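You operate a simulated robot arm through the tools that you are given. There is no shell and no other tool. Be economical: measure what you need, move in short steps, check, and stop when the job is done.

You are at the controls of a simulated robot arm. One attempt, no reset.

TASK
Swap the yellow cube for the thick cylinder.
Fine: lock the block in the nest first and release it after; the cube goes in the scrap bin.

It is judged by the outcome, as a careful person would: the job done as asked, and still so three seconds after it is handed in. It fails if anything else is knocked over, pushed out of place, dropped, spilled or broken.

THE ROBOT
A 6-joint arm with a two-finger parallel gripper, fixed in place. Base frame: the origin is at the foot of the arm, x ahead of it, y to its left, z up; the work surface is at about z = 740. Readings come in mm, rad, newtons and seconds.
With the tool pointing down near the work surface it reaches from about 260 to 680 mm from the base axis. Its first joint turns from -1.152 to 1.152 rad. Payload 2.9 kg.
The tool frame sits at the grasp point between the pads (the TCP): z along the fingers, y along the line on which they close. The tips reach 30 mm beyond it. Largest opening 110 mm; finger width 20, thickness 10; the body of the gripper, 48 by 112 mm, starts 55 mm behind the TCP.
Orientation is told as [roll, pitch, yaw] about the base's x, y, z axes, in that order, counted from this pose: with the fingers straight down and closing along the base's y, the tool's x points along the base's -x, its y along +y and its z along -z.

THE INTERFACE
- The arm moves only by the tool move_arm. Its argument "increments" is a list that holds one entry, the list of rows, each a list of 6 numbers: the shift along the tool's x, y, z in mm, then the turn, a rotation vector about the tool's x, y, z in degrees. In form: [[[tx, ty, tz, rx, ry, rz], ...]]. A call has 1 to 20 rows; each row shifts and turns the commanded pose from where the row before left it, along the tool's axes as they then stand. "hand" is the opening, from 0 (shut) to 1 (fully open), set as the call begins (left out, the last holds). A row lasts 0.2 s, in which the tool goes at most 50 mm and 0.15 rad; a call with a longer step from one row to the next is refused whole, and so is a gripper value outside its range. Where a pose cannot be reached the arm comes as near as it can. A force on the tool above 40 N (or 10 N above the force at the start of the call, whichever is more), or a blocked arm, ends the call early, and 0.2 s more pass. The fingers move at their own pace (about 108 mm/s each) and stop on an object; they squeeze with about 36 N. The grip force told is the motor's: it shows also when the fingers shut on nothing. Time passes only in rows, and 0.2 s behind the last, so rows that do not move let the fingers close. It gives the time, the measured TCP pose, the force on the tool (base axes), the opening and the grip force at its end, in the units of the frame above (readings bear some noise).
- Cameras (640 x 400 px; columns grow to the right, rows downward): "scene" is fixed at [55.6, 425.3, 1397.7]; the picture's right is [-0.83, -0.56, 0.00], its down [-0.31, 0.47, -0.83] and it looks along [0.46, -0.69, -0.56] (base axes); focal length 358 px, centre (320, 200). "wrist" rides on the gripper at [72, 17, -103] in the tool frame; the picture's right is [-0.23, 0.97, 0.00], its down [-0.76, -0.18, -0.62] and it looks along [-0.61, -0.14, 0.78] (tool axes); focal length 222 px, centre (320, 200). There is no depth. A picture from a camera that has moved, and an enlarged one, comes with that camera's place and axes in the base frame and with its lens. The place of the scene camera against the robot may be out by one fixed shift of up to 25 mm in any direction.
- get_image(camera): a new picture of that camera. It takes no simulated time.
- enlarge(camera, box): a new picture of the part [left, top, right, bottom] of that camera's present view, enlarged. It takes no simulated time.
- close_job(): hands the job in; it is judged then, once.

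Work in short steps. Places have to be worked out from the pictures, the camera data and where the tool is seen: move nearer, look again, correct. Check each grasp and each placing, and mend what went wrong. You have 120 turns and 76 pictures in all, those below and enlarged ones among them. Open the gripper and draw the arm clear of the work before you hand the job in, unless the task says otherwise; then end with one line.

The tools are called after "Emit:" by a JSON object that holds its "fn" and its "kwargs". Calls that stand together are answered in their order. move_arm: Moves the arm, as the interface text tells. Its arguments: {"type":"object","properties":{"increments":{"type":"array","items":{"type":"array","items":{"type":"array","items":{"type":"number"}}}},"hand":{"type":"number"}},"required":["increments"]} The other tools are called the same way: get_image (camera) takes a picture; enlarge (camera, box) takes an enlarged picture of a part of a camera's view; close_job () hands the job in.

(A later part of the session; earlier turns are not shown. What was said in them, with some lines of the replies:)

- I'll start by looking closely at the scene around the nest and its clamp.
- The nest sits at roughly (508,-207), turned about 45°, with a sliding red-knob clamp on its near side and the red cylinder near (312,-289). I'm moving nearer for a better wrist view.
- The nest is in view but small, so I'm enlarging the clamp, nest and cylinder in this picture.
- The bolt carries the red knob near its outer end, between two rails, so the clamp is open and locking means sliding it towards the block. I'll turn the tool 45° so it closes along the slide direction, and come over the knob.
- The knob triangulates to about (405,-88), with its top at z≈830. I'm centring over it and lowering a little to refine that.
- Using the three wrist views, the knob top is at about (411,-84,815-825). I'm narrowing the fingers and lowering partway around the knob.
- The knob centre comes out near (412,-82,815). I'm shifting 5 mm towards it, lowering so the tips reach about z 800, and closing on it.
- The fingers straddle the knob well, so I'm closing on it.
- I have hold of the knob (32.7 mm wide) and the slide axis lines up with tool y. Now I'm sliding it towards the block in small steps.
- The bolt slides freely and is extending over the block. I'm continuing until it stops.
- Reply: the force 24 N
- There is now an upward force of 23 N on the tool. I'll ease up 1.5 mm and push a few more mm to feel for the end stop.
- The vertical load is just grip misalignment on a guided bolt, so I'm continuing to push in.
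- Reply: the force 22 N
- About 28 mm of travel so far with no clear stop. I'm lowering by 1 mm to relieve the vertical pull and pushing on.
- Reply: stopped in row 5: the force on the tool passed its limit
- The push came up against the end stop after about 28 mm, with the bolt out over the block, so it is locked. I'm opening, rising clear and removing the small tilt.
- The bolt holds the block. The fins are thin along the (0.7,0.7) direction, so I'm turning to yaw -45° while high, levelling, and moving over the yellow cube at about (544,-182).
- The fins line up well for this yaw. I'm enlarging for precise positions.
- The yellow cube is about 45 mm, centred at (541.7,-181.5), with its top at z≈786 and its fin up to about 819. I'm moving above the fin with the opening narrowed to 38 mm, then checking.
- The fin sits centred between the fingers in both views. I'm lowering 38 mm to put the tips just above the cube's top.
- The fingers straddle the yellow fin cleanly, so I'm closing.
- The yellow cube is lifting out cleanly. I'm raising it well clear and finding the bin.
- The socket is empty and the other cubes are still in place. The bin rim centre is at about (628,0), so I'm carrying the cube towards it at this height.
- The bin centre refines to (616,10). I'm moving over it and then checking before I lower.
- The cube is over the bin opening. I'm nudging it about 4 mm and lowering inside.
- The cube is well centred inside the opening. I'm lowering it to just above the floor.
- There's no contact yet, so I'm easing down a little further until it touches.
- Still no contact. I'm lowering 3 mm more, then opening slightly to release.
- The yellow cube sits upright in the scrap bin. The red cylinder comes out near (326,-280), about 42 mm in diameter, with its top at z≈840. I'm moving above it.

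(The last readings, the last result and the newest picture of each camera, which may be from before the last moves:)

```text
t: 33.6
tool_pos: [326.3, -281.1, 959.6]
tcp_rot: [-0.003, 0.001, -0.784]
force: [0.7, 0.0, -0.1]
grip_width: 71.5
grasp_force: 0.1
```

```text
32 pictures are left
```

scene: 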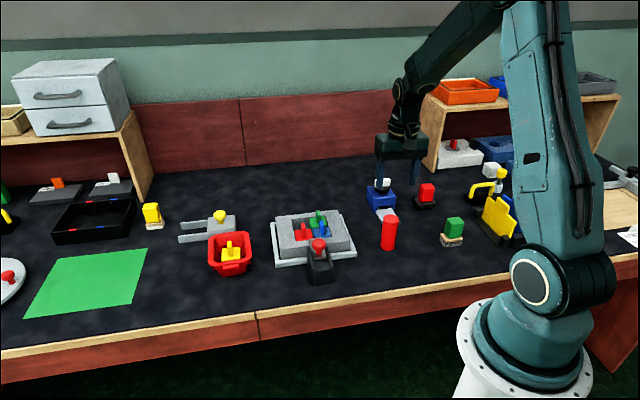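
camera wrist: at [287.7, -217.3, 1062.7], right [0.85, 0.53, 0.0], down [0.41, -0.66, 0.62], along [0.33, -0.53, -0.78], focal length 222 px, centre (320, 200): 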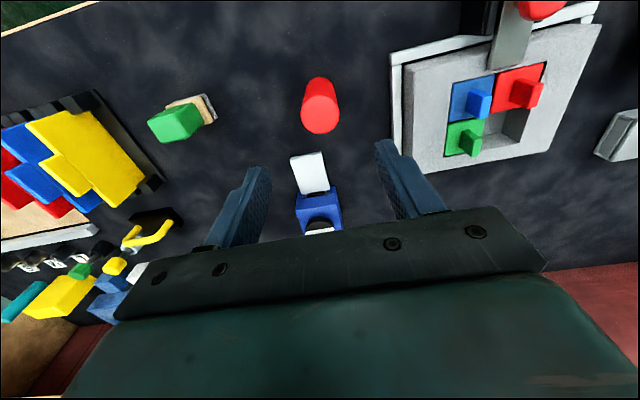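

The cylinder is confirmed at (326,-278), and it is the only loose cylinder. I'm lowering to just above its top and checking the alignment.

Emit:
{"fn": "move_arm", "kwargs": {"increments": [[[2.4, 1.8, 20, 0, 0, 0], [0, 0, 30, 0, 0, 0], [0, 0, 26, 0, 0, 0], [0, 0, 0, 0, 0, 0]]]}}

Emit:
{"fn": "get_image", "kwargs": {"camera": "wrist"}}

Emit:
{"fn": "enlarge", "kwargs": {"camera": "scene", "box": [340, 170, 440, 260]}}

```text
t: 34.6
tool_pos: [328.4, -276.5, 883.7]
tcp_rot: [-0.001, 0.002, -0.787]
force: [1.4, -0.6, -0.8]
grip_width: 71.4
grasp_force: 0.0
```

```text
31 pictures are left
camera wrist: at [288.4, -213.0, 987.0], right [0.85, 0.53, 0.0], down [0.41, -0.66, 0.62], along [0.33, -0.53, -0.78], focal length 222 px, centre (320, 200)
```

wrist: 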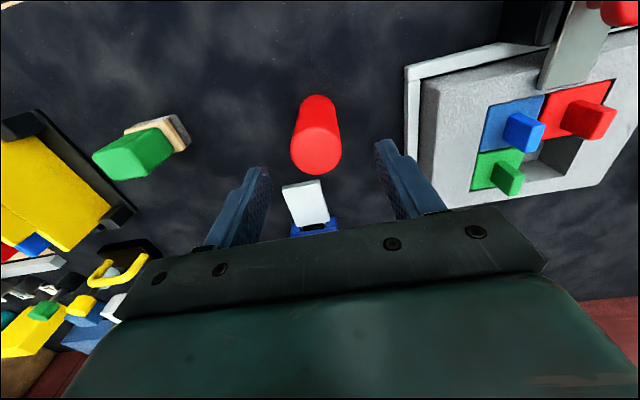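

```text
4.44 times, centred on (390, 215) of scene
camera zoom: at [55.6, 425.3, 1397.7], right [-0.83, -0.56, 0.0], down [-0.31, 0.47, -0.83], along [0.46, -0.69, -0.56], focal length 1591 px, centre (9, 133)
```

zoom: 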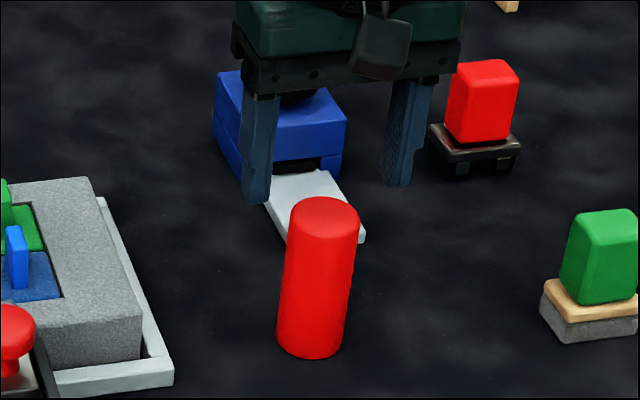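

The best fix puts the cylinder axis at (325.5,-275) with its top at about 840. I'm making a small correction and lowering around its upper 25 mm.

Emit:
{"fn": "move_arm", "kwargs": {"increments": [[[3, -1, 0, 0, 0, 0], [0, 0, 12, 0, 0, 0], [0, 0, 12, 0, 0, 0], [0, 0, 13, 0, 0, 0], [0, 0, 0, 0, 0, 0]]]}}

Emit:
{"fn": "get_image", "kwargs": {"camera": "wrist"}}

Emit:
{"fn": "enlarge", "kwargs": {"camera": "scene", "box": [340, 170, 440, 260]}}

```text
t: 35.8
tool_pos: [324.0, -275.6, 844.3]
tcp_rot: [0.0, 0.002, -0.783]
force: [0.2, -0.2, 0.5]
grip_width: 71.5
grasp_force: 0.1
```

```text
29 pictures are left
camera wrist: at [285.1, -212.5, 948.8], right [0.85, 0.53, 0.0], down [0.41, -0.66, 0.62], along [0.33, -0.53, -0.78], focal length 222 px, centre (320, 200)
```

wrist: 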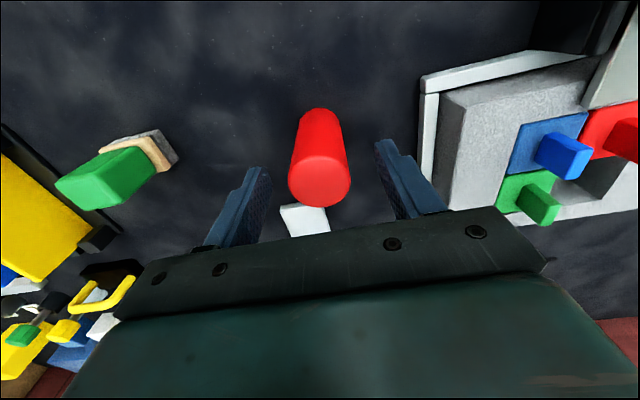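

```text
4.44 times, centred on (390, 215) of scene
camera zoom: at [55.6, 425.3, 1397.7], right [-0.83, -0.56, 0.0], down [-0.31, 0.47, -0.83], along [0.46, -0.69, -0.56], focal length 1591 px, centre (9, 133)
```

zoom: 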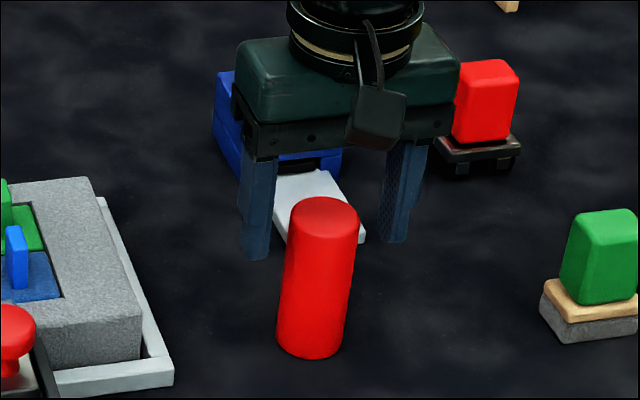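

The cylinder is centred between the fingers, with its top about 25 mm above the tips. I'm closing.

Emit:
{"fn": "move_arm", "kwargs": {"hand": 0, "increments": [[[1.5, 0, 0, 0, 0, 0], [0, 0, 0, 0, 0, 0], [0, 0, 0, 0, 0, 0], [0, 0, 0, 0, 0, 0]]]}}

Emit:
{"fn": "move_arm", "kwargs": {"increments": [[[0, 0, -10, 0, 0, 0], [0, 0, -20, 0, 0, 0], [0, 0, 0, 0, 0, 0]]]}}

Emit:
{"fn": "enlarge", "kwargs": {"camera": "scene", "box": [340, 170, 440, 260]}}

```text
t: 36.8
tool_pos: [323.6, -274.0, 845.4]
tcp_rot: [-0.003, 0.004, -0.785]
force: [-0.8, -0.2, 0.9]
grip_width: 38.8
grasp_force: 36.2
```

```text
t: 37.6
tool_pos: [322.1, -274.0, 876.3]
tcp_rot: [-0.002, 0.0, -0.788]
force: [0.3, -0.5, -1.3]
grip_width: 38.7
grasp_force: 36.2
```

```text
4.44 times, centred on (390, 215) of scene
camera zoom: at [55.6, 425.3, 1397.7], right [-0.83, -0.56, 0.0], down [-0.31, 0.47, -0.83], along [0.46, -0.69, -0.56], focal length 1591 px, centre (9, 133)
```

zoom: 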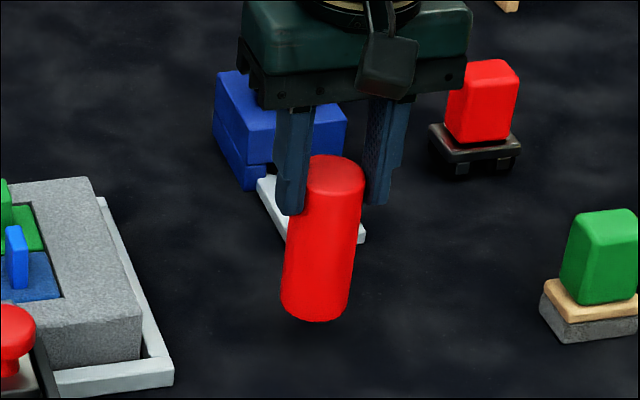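

The cylinder is held securely (38.8 mm) and off the table. I'm raising it high and carrying it over the empty socket at (541.5,-180.5).

Emit:
{"fn": "move_arm", "kwargs": {"increments": [[[0, 0, -30, 0, 0, 0], [0, 0, -30, 0, 0, 0], [0, 0, -30, 0, 0, 0], [-12.7, 31.6, 0, 0, 0, 0], [-12.7, 31.6, 0, 0, 0, 0], [-12.7, 31.6, 0, 0, 0, 0], [-12.7, 31.6, 0, 0, 0, 0], [-12.7, 31.6, 0, 0, 0, 0], [-12.7, 31.6, 0, 0, 0, 0], [-12.7, 31.6, 0, 0, 0, 0], [0, 0, 0, 0, 0, 0]]]}}

Emit:
{"fn": "get_image", "kwargs": {"camera": "wrist"}}

Emit:
{"fn": "enlarge", "kwargs": {"camera": "scene", "box": [230, 130, 370, 260]}}

```text
t: 40.0
tool_pos: [543.0, -180.0, 966.6]
tcp_rot: [-0.003, 0.002, -0.785]
force: [0.3, -0.3, -0.8]
grip_width: 38.7
grasp_force: 35.8
```

```text
26 pictures are left
camera wrist: at [502.7, -117.4, 1070.0], right [0.85, 0.53, 0.0], down [0.41, -0.66, 0.62], along [0.33, -0.53, -0.78], focal length 222 px, centre (320, 200)
```

wrist: 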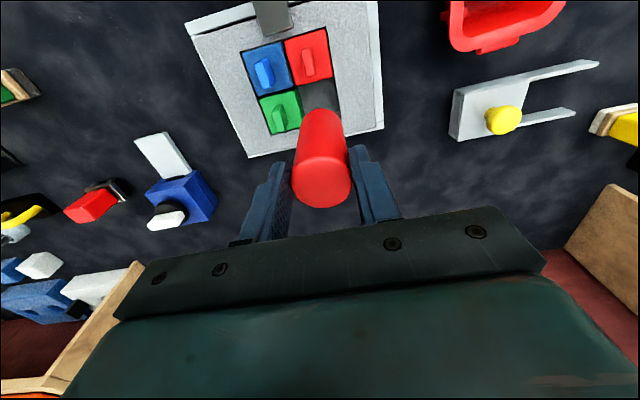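

```text
3.08 times, centred on (300, 195) of scene
camera zoom: at [55.6, 425.3, 1397.7], right [-0.83, -0.56, 0.0], down [-0.31, 0.47, -0.83], along [0.46, -0.69, -0.56], focal length 1102 px, centre (382, 215)
```

zoom: 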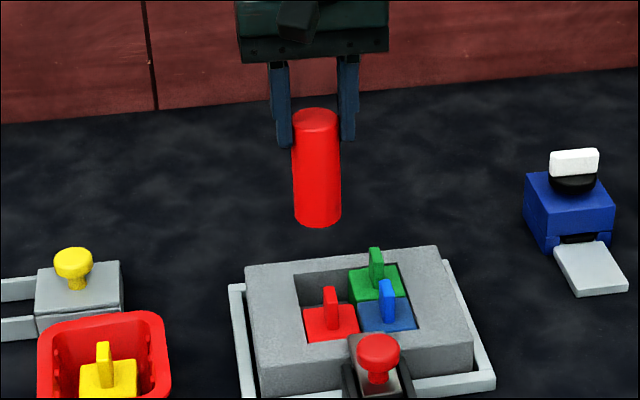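

The cylinder hangs straight above the socket. I'm trimming by 1 mm and descending until its bottom is just above the block.

Emit:
{"fn": "move_arm", "kwargs": {"increments": [[[-0.7, -1, 20, 0, 0, 0], [0, 0, 20, 0, 0, 0], [0, 0, 20, 0, 0, 0], [0, 0, 0, 0, 0, 0]]]}}

Emit:
{"fn": "enlarge", "kwargs": {"camera": "wrist", "box": [200, 0, 400, 220]}}

Emit:
{"fn": "enlarge", "kwargs": {"camera": "scene", "box": [260, 170, 360, 260]}}

```text
t: 41.0
tool_pos: [540.6, -181.0, 905.3]
tcp_rot: [0.0, 0.0, -0.785]
force: [0.0, -0.3, -1.6]
grip_width: 38.5
grasp_force: 35.5
```

```text
1.82 times, centred on (300, 110) of wrist
camera zoom: at [501.7, -118.6, 1009.3], right [0.85, 0.53, 0.0], down [0.41, -0.66, 0.62], along [0.33, -0.53, -0.78], focal length 404 px, centre (356, 364)
```

zoom: 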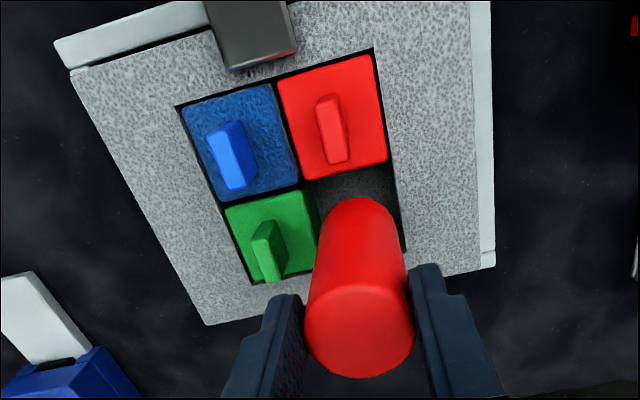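

```text
4.44 times, centred on (310, 215) of scene
camera zoom: at [55.6, 425.3, 1397.7], right [-0.83, -0.56, 0.0], down [-0.31, 0.47, -0.83], along [0.46, -0.69, -0.56], focal length 1591 px, centre (364, 133)
```

zoom: 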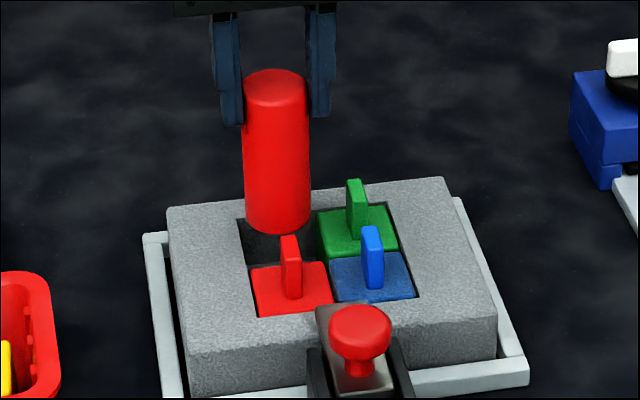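

The cylinder is nearly over the socket and looks a couple of mm too far to the back. I'm shifting 2 mm towards the clamp side, lowering a bit and checking again at higher zoom.

Emit:
{"fn": "move_arm", "kwargs": {"increments": [[[2, -0.7, 0, 0, 0, 0], [0, 0, 8, 0, 0, 0], [0, 0, 0, 0, 0, 0]]]}}

Emit:
{"fn": "enlarge", "kwargs": {"camera": "wrist", "box": [260, 40, 380, 140]}}

Emit:
{"fn": "enlarge", "kwargs": {"camera": "scene", "box": [280, 190, 340, 240]}}

```text
t: 41.8
tool_pos: [539.8, -179.7, 897.9]
tcp_rot: [-0.001, -0.002, -0.786]
force: [0.6, 0.0, -0.6]
grip_width: 38.7
grasp_force: 35.9
```

```text
4.00 times, centred on (320, 90) of wrist
camera zoom: at [500.5, -117.4, 1000.6], right [0.85, 0.53, 0.0], down [0.41, -0.66, 0.62], along [0.33, -0.53, -0.78], focal length 888 px, centre (320, 640)
```

zoom: 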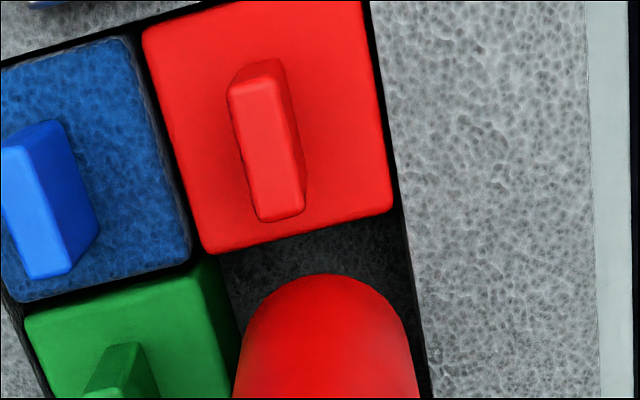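

```text
8.00 times, centred on (310, 215) of scene
camera zoom: at [55.6, 425.3, 1397.7], right [-0.83, -0.56, 0.0], down [-0.31, 0.47, -0.83], along [0.46, -0.69, -0.56], focal length 2864 px, centre (400, 80)
```

zoom: 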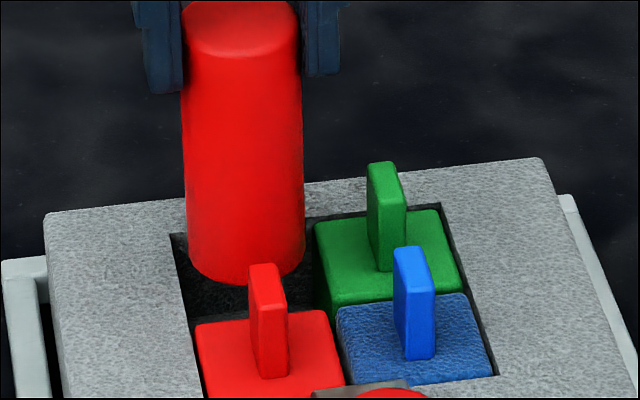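

Scene and wrist now place the cylinder within about 2 mm of the socket centre, and there are 4 mm of clearance. I'm lowering slowly into the socket.

Emit:
{"fn": "move_arm", "kwargs": {"increments": [[[0, -0.5, 4, 0, 0, 0], [0, 0, 4, 0, 0, 0], [0, 0, 4, 0, 0, 0], [0, 0, 4, 0, 0, 0], [0, 0, 0, 0, 0, 0]]]}}

Emit:
{"fn": "enlarge", "kwargs": {"camera": "scene", "box": [280, 190, 340, 240]}}

Emit:
{"fn": "enlarge", "kwargs": {"camera": "wrist", "box": [260, 40, 380, 140]}}

```text
t: 43.0
tool_pos: [540.6, -182.0, 882.1]
tcp_rot: [-0.003, 0.001, -0.786]
force: [0.2, 0.5, -0.7]
grip_width: 38.5
grasp_force: 35.8
```

```text
8.00 times, centred on (310, 215) of scene
camera zoom: at [55.6, 425.3, 1397.7], right [-0.83, -0.56, 0.0], down [-0.31, 0.47, -0.83], along [0.46, -0.69, -0.56], focal length 2864 px, centre (400, 80)
```

zoom: 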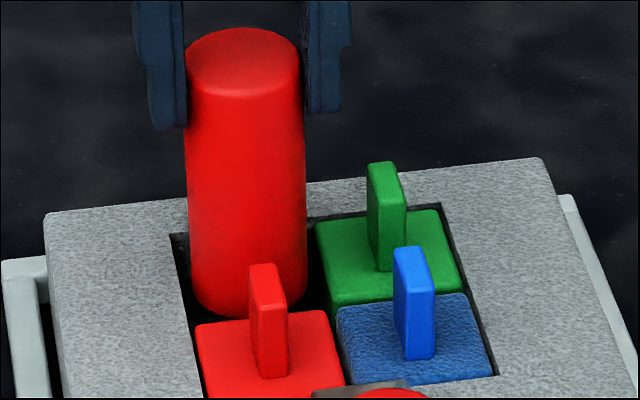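

```text
4.00 times, centred on (320, 90) of wrist
camera zoom: at [500.6, -118.4, 985.2], right [0.85, 0.53, 0.0], down [0.41, -0.66, 0.62], along [0.33, -0.53, -0.78], focal length 888 px, centre (320, 640)
```

zoom: 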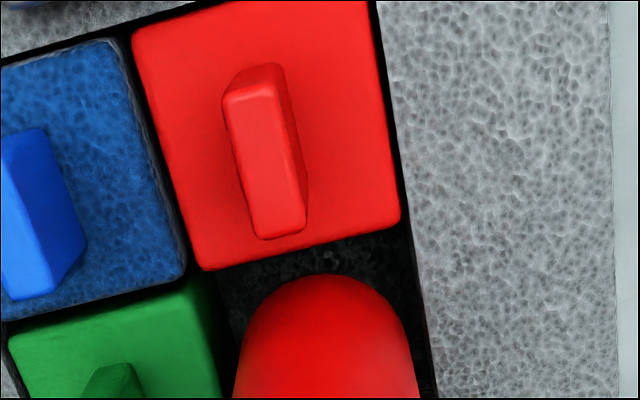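

The bottom is entering the socket with no contact force. I'm continuing down slowly.

Emit:
{"fn": "move_arm", "kwargs": {"increments": [[[0, 0, 5, 0, 0, 0], [0, 0, 5, 0, 0, 0], [0, 0, 5, 0, 0, 0], [0, 0, 5, 0, 0, 0], [0, 0, 0, 0, 0, 0]]]}}

Emit:
{"fn": "enlarge", "kwargs": {"camera": "scene", "box": [280, 190, 340, 240]}}

```text
t: 44.2
tool_pos: [540.6, -182.8, 861.0]
tcp_rot: [-0.002, -0.001, -0.785]
force: [0.4, -0.3, -0.8]
grip_width: 38.6
grasp_force: 35.4
```

```text
8.00 times, centred on (310, 215) of scene
camera zoom: at [55.6, 425.3, 1397.7], right [-0.83, -0.56, 0.0], down [-0.31, 0.47, -0.83], along [0.46, -0.69, -0.56], focal length 2864 px, centre (400, 80)
```

zoom: 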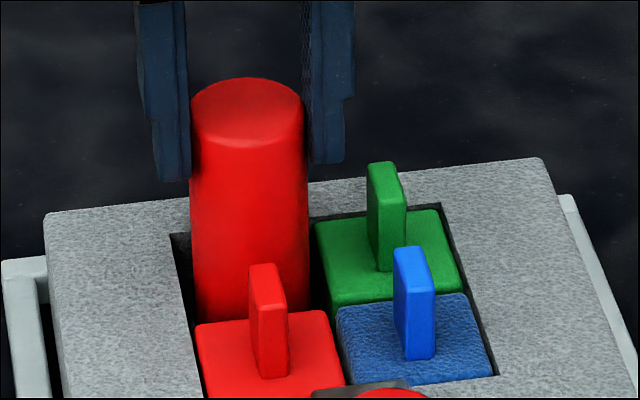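

It's sliding in freely. I'm continuing in 2 mm steps until it reaches the floor.

Emit:
{"fn": "move_arm", "kwargs": {"increments": [[[0, 0, 2, 0, 0, 0], [0, 0, 2, 0, 0, 0], [0, 0, 2, 0, 0, 0], [0, 0, 2, 0, 0, 0], [0, 0, 0, 0, 0, 0]]]}}

Emit:
{"fn": "move_arm", "kwargs": {"increments": [[[0, 0, 1.5, 0, 0, 0], [0, 0, 0, 0, 0, 0]]]}}

```text
t: 45.4
tool_pos: [541.3, -180.7, 854.0]
tcp_rot: [-0.001, 0.003, -0.785]
force: [-1.6, 0.4, 2.3]
grip_width: 38.8
grasp_force: 36.1
```

```text
t: 46.0
tool_pos: [540.6, -181.5, 853.3]
tcp_rot: [-0.002, -0.003, -0.785]
force: [-5.6, 1.8, 17.1]
grip_width: 38.9
grasp_force: 36.0
```

Contact at TCP z≈853.5 means the cylinder is on the socket floor (about z 748). I'm releasing with a small opening, since green's fin is nearby, and rising.

Emit:
{"fn": "move_arm", "kwargs": {"hand": 0.5, "increments": [[[0, 0, -0.8, 0, 0, 0], [0, 0, 0, 0, 0, 0], [0, 0, 0, 0, 0, 0], [0, 0, -10, 0, 0, 0], [0, 0, -20, 0, 0, 0], [0, 0, -30, 0, 0, 0], [0, 0, -20, 0, 0, 0], [0, 0, 0, 0, 0, 0]]]}}

Emit:
{"fn": "enlarge", "kwargs": {"camera": "scene", "box": [250, 170, 370, 270]}}

Emit:
{"fn": "get_image", "kwargs": {"camera": "wrist"}}

```text
t: 47.8
tool_pos: [541.3, -181.9, 932.4]
tcp_rot: [-0.003, 0.001, -0.784]
force: [1.3, -0.8, 0.2]
grip_width: 54.9
grasp_force: 0.1
```

```text
4.00 times, centred on (310, 220) of scene
camera zoom: at [55.6, 425.3, 1397.7], right [-0.83, -0.56, 0.0], down [-0.31, 0.47, -0.83], along [0.46, -0.69, -0.56], focal length 1432 px, centre (360, 120)
```

zoom: 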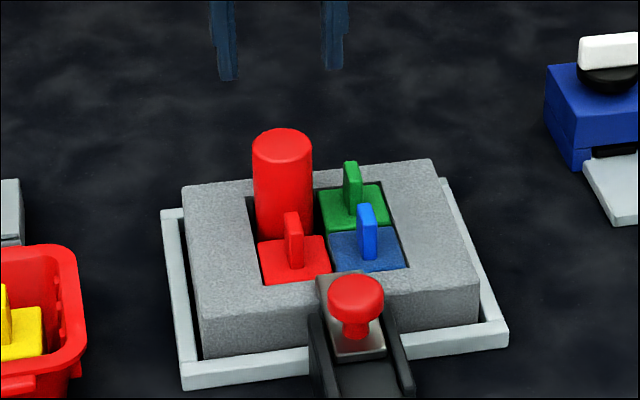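

```text
16 pictures are left
camera wrist: at [500.9, -119.2, 1035.4], right [0.85, 0.53, 0.0], down [0.41, -0.66, 0.62], along [0.33, -0.53, -0.78], focal length 222 px, centre (320, 200)
```

wrist: 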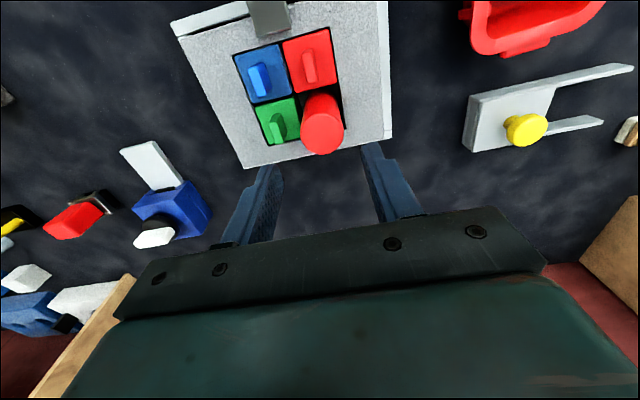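

The cylinder stands upright in the socket and everything else is in place. Now I'm moving back above the knob at (434,-102) and turning to yaw +45° to release the lock.

Emit:
{"fn": "move_arm", "kwargs": {"hand": 0.6, "increments": [[[26.5, -4, -2, 0, 0, 0], [26.5, -4, 0, 0, 0, 0], [26.5, -4, 0, 0, 0, 0], [26.5, -4, 0, 0, 0, 0], [26.3, -3.7, 0, 0, 0, 0], [0, 0, 0, 0, 0, -7.5], [0, 0, 0, 0, 0, -7.5], [0, 0, 0, 0, 0, -7.5], [0, 0, 0, 0, 0, -7.5], [0, 0, 0, 0, 0, -7.5], [0, 0, 0, 0, 0, -7.5], [0, 0, 0, 0, 0, -7.5], [0, 0, 0, 0, 0, -7.5], [0, 0, 0, 0, 0, -7.5], [0, 0, 0, 0, 0, -7.5], [0, 0, 0, 0, 0, -7.5], [0, 0, 0, 0, 0, -7.5], [0, 0, 0, 0, 0, 0]]]}}

```text
t: 51.6
tool_pos: [431.4, -101.4, 935.2]
tcp_rot: [0.001, 0.001, 0.788]
force: [-0.2, -0.5, 0.2]
grip_width: 66.0
grasp_force: 0.1
```

I'm trimming the position and lowering to just above the knob, then checking.

Emit:
{"fn": "move_arm", "kwargs": {"increments": [[[-1, -2, 25, 0, 0, 0], [0, 0, 25, 0, 0, 0], [0, 0, 23, 0, 0, 0], [0, 0, 0, 0, 0, 0]]]}}

Emit:
{"fn": "get_image", "kwargs": {"camera": "wrist"}}

```text
t: 52.6
tool_pos: [434.6, -103.1, 862.1]
tcp_rot: [0.0, 0.001, 0.785]
force: [0.7, -0.6, 0.0]
grip_width: 66.0
grasp_force: 0.1
```

```text
15 pictures are left
camera wrist: at [371.2, -142.7, 965.9], right [-0.53, 0.85, 0.0], down [0.67, 0.41, 0.62], along [0.53, 0.33, -0.78], focal length 222 px, centre (320, 200)
```

wrist: 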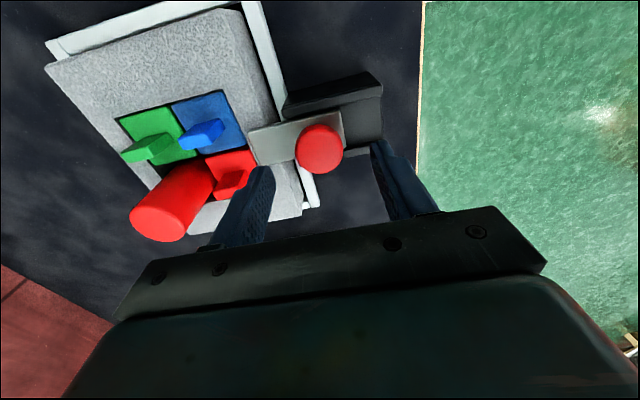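

The knob is centred between the fingers. I'm lowering to the grip height used before and closing.

Emit:
{"fn": "move_arm", "kwargs": {"increments": [[[0, 0, 12, 0, 0, 0], [0, 0, 12, 0, 0, 0], [0, 0, 10, 0, 0, 0], [0, 0, 0, 0, 0, 0]]]}}

Emit:
{"fn": "move_arm", "kwargs": {"hand": 0, "increments": [[[0, 0, 0, 0, 0, 0], [0, 0, 0, 0, 0, 0], [0, 0, 0, 0, 0, 0]]]}}

```text
t: 53.6
tool_pos: [434.4, -102.8, 828.4]
tcp_rot: [-0.002, 0.0, 0.786]
force: [-0.5, 0.2, -0.1]
grip_width: 65.8
grasp_force: 0.0
```

```text
t: 54.4
tool_pos: [434.6, -102.9, 828.2]
tcp_rot: [0.001, 0.001, 0.787]
force: [-1.3, 2.7, 0.4]
grip_width: 32.9
grasp_force: 45.8
```

The knob is gripped. I'm pulling it outward 28 mm along +y of the tool.

Emit:
{"fn": "move_arm", "kwargs": {"increments": [[[0, 4, 0, 0, 0, 0], [0, 4, 0, 0, 0, 0], [0, 4, 0, 0, 0, 0], [0, 4, 0, 0, 0, 0], [0, 0, 0, 0, 0, 0]]]}}

Emit:
{"fn": "move_arm", "kwargs": {"increments": [[[0, 4, 0, 0, 0, 0], [0, 4, 0, 0, 0, 0], [0, 3, 0, 0, 0, 0], [0, 0, 0, 0, 0, 0]]]}}

Emit:
{"fn": "get_image", "kwargs": {"camera": "wrist"}}

```text
t: 55.6
tool_pos: [421.9, -91.2, 828.2]
tcp_rot: [0.001, 0.0, 0.784]
force: [3.3, 3.0, -2.3]
grip_width: 33.1
grasp_force: 44.8
```

```text
t: 56.6
tool_pos: [415.6, -83.1, 828.1]
tcp_rot: [0.001, 0.001, 0.787]
force: [2.7, 0.6, 7.8]
grip_width: 32.7
grasp_force: 45.0
```

```text
14 pictures are left
camera wrist: at [352.0, -122.4, 931.5], right [-0.53, 0.85, 0.0], down [0.67, 0.41, 0.62], along [0.53, 0.33, -0.78], focal length 222 px, centre (320, 200)
```

wrist: 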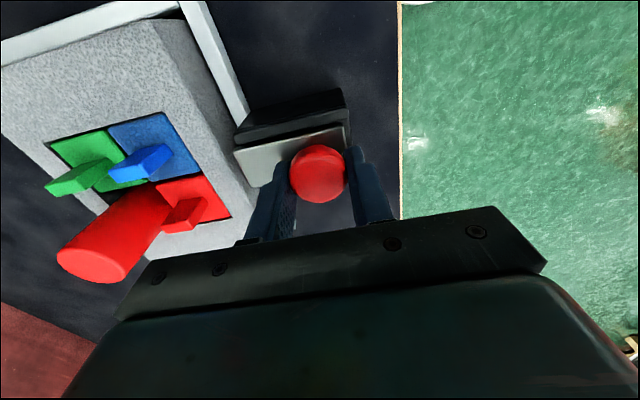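

The bolt is nearly back at its starting position. I'm pulling a final 2 mm to the stop.

Emit:
{"fn": "move_arm", "kwargs": {"increments": [[[0, 1.5, 0, 0, 0, 0], [0, 1, 0, 0, 0, 0], [0, 0, 0, 0, 0, 0]]]}}

Emit:
{"fn": "enlarge", "kwargs": {"camera": "wrist", "box": [180, 60, 460, 240]}}

```text
t: 57.4
tool_pos: [412.8, -82.2, 827.6]
tcp_rot: [0.0, -0.001, 0.784]
force: [4.2, 0.7, 7.6]
grip_width: 33.0
grasp_force: 45.1
```

```text
2.22 times, centred on (320, 150) of wrist
camera zoom: at [350.2, -120.7, 931.5], right [-0.53, 0.85, 0.0], down [0.66, 0.41, 0.62], along [0.53, 0.33, -0.78], focal length 494 px, centre (320, 311)
```

zoom: 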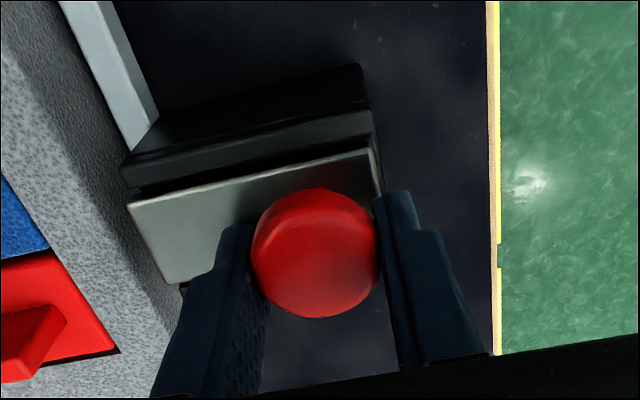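

The bolt is back exactly as it was at the start, so the lock is released. I'm opening and drawing the arm up clear.

Emit:
{"fn": "move_arm", "kwargs": {"hand": 0.6, "increments": [[[0, 0, 0, 0, 0, 0], [0, 0, 0, 0, 0, 0], [0, 0, -20, 0, 0, 0], [0, 0, -30, 0, 0, 0], [0, 0, -40, 0, 0, 0], [0, 0, -40, 0, 0, 0], [0, 0, -40, 0, 0, 0], [20, 0, -20, 0, 0, 0], [40, 0, 0, 0, 0, 0], [40, 0, 0, 0, 0, 0], [0, 0, 0, 0, 0, 0]]]}}

Emit:
{"fn": "get_image", "kwargs": {"camera": "scene"}}

Emit:
{"fn": "enlarge", "kwargs": {"camera": "scene", "box": [200, 170, 380, 300]}}

```text
t: 59.8
tool_pos: [344.0, -153.2, 1018.0]
tcp_rot: [0.0, 0.0, 0.788]
force: [0.2, 0.6, -0.2]
grip_width: 65.9
grasp_force: 0.0
```

```text
12 pictures are left
```

scene: 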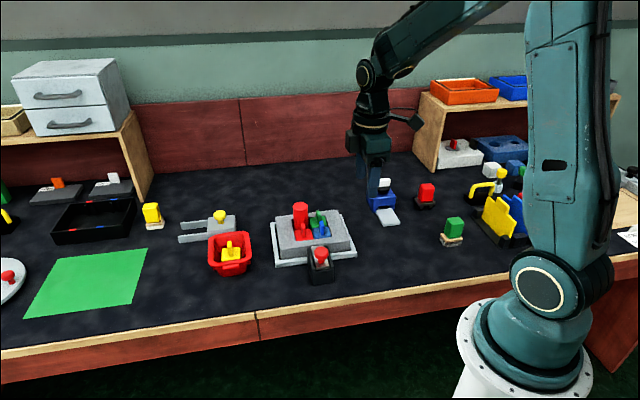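

```text
3.08 times, centred on (290, 235) of scene
camera zoom: at [55.6, 425.3, 1397.7], right [-0.83, -0.56, 0.0], down [-0.31, 0.47, -0.83], along [0.46, -0.69, -0.56], focal length 1102 px, centre (412, 92)
```

zoom: 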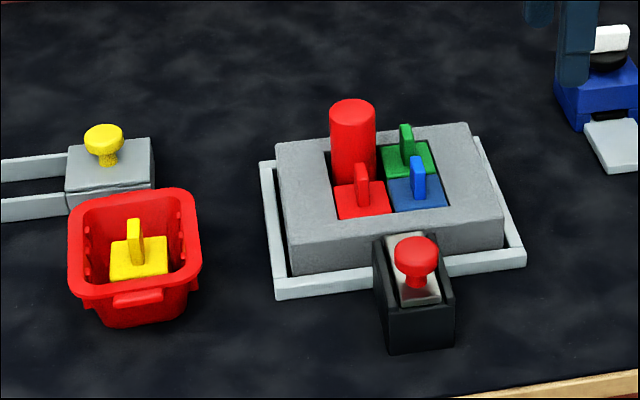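

The cylinder is in the block, the cube is in the scrap bin, the lock is open and the arm is clear. I'm handing the job in.

Emit:
{"fn": "close_job", "kwargs": {}}

```text
The job is handed in.
```

The thick red cylinder now stands where the yellow cube was in the block, the cube is in the scrap bin, and the block was locked for the swap and released afterwards, with nothing else moved.
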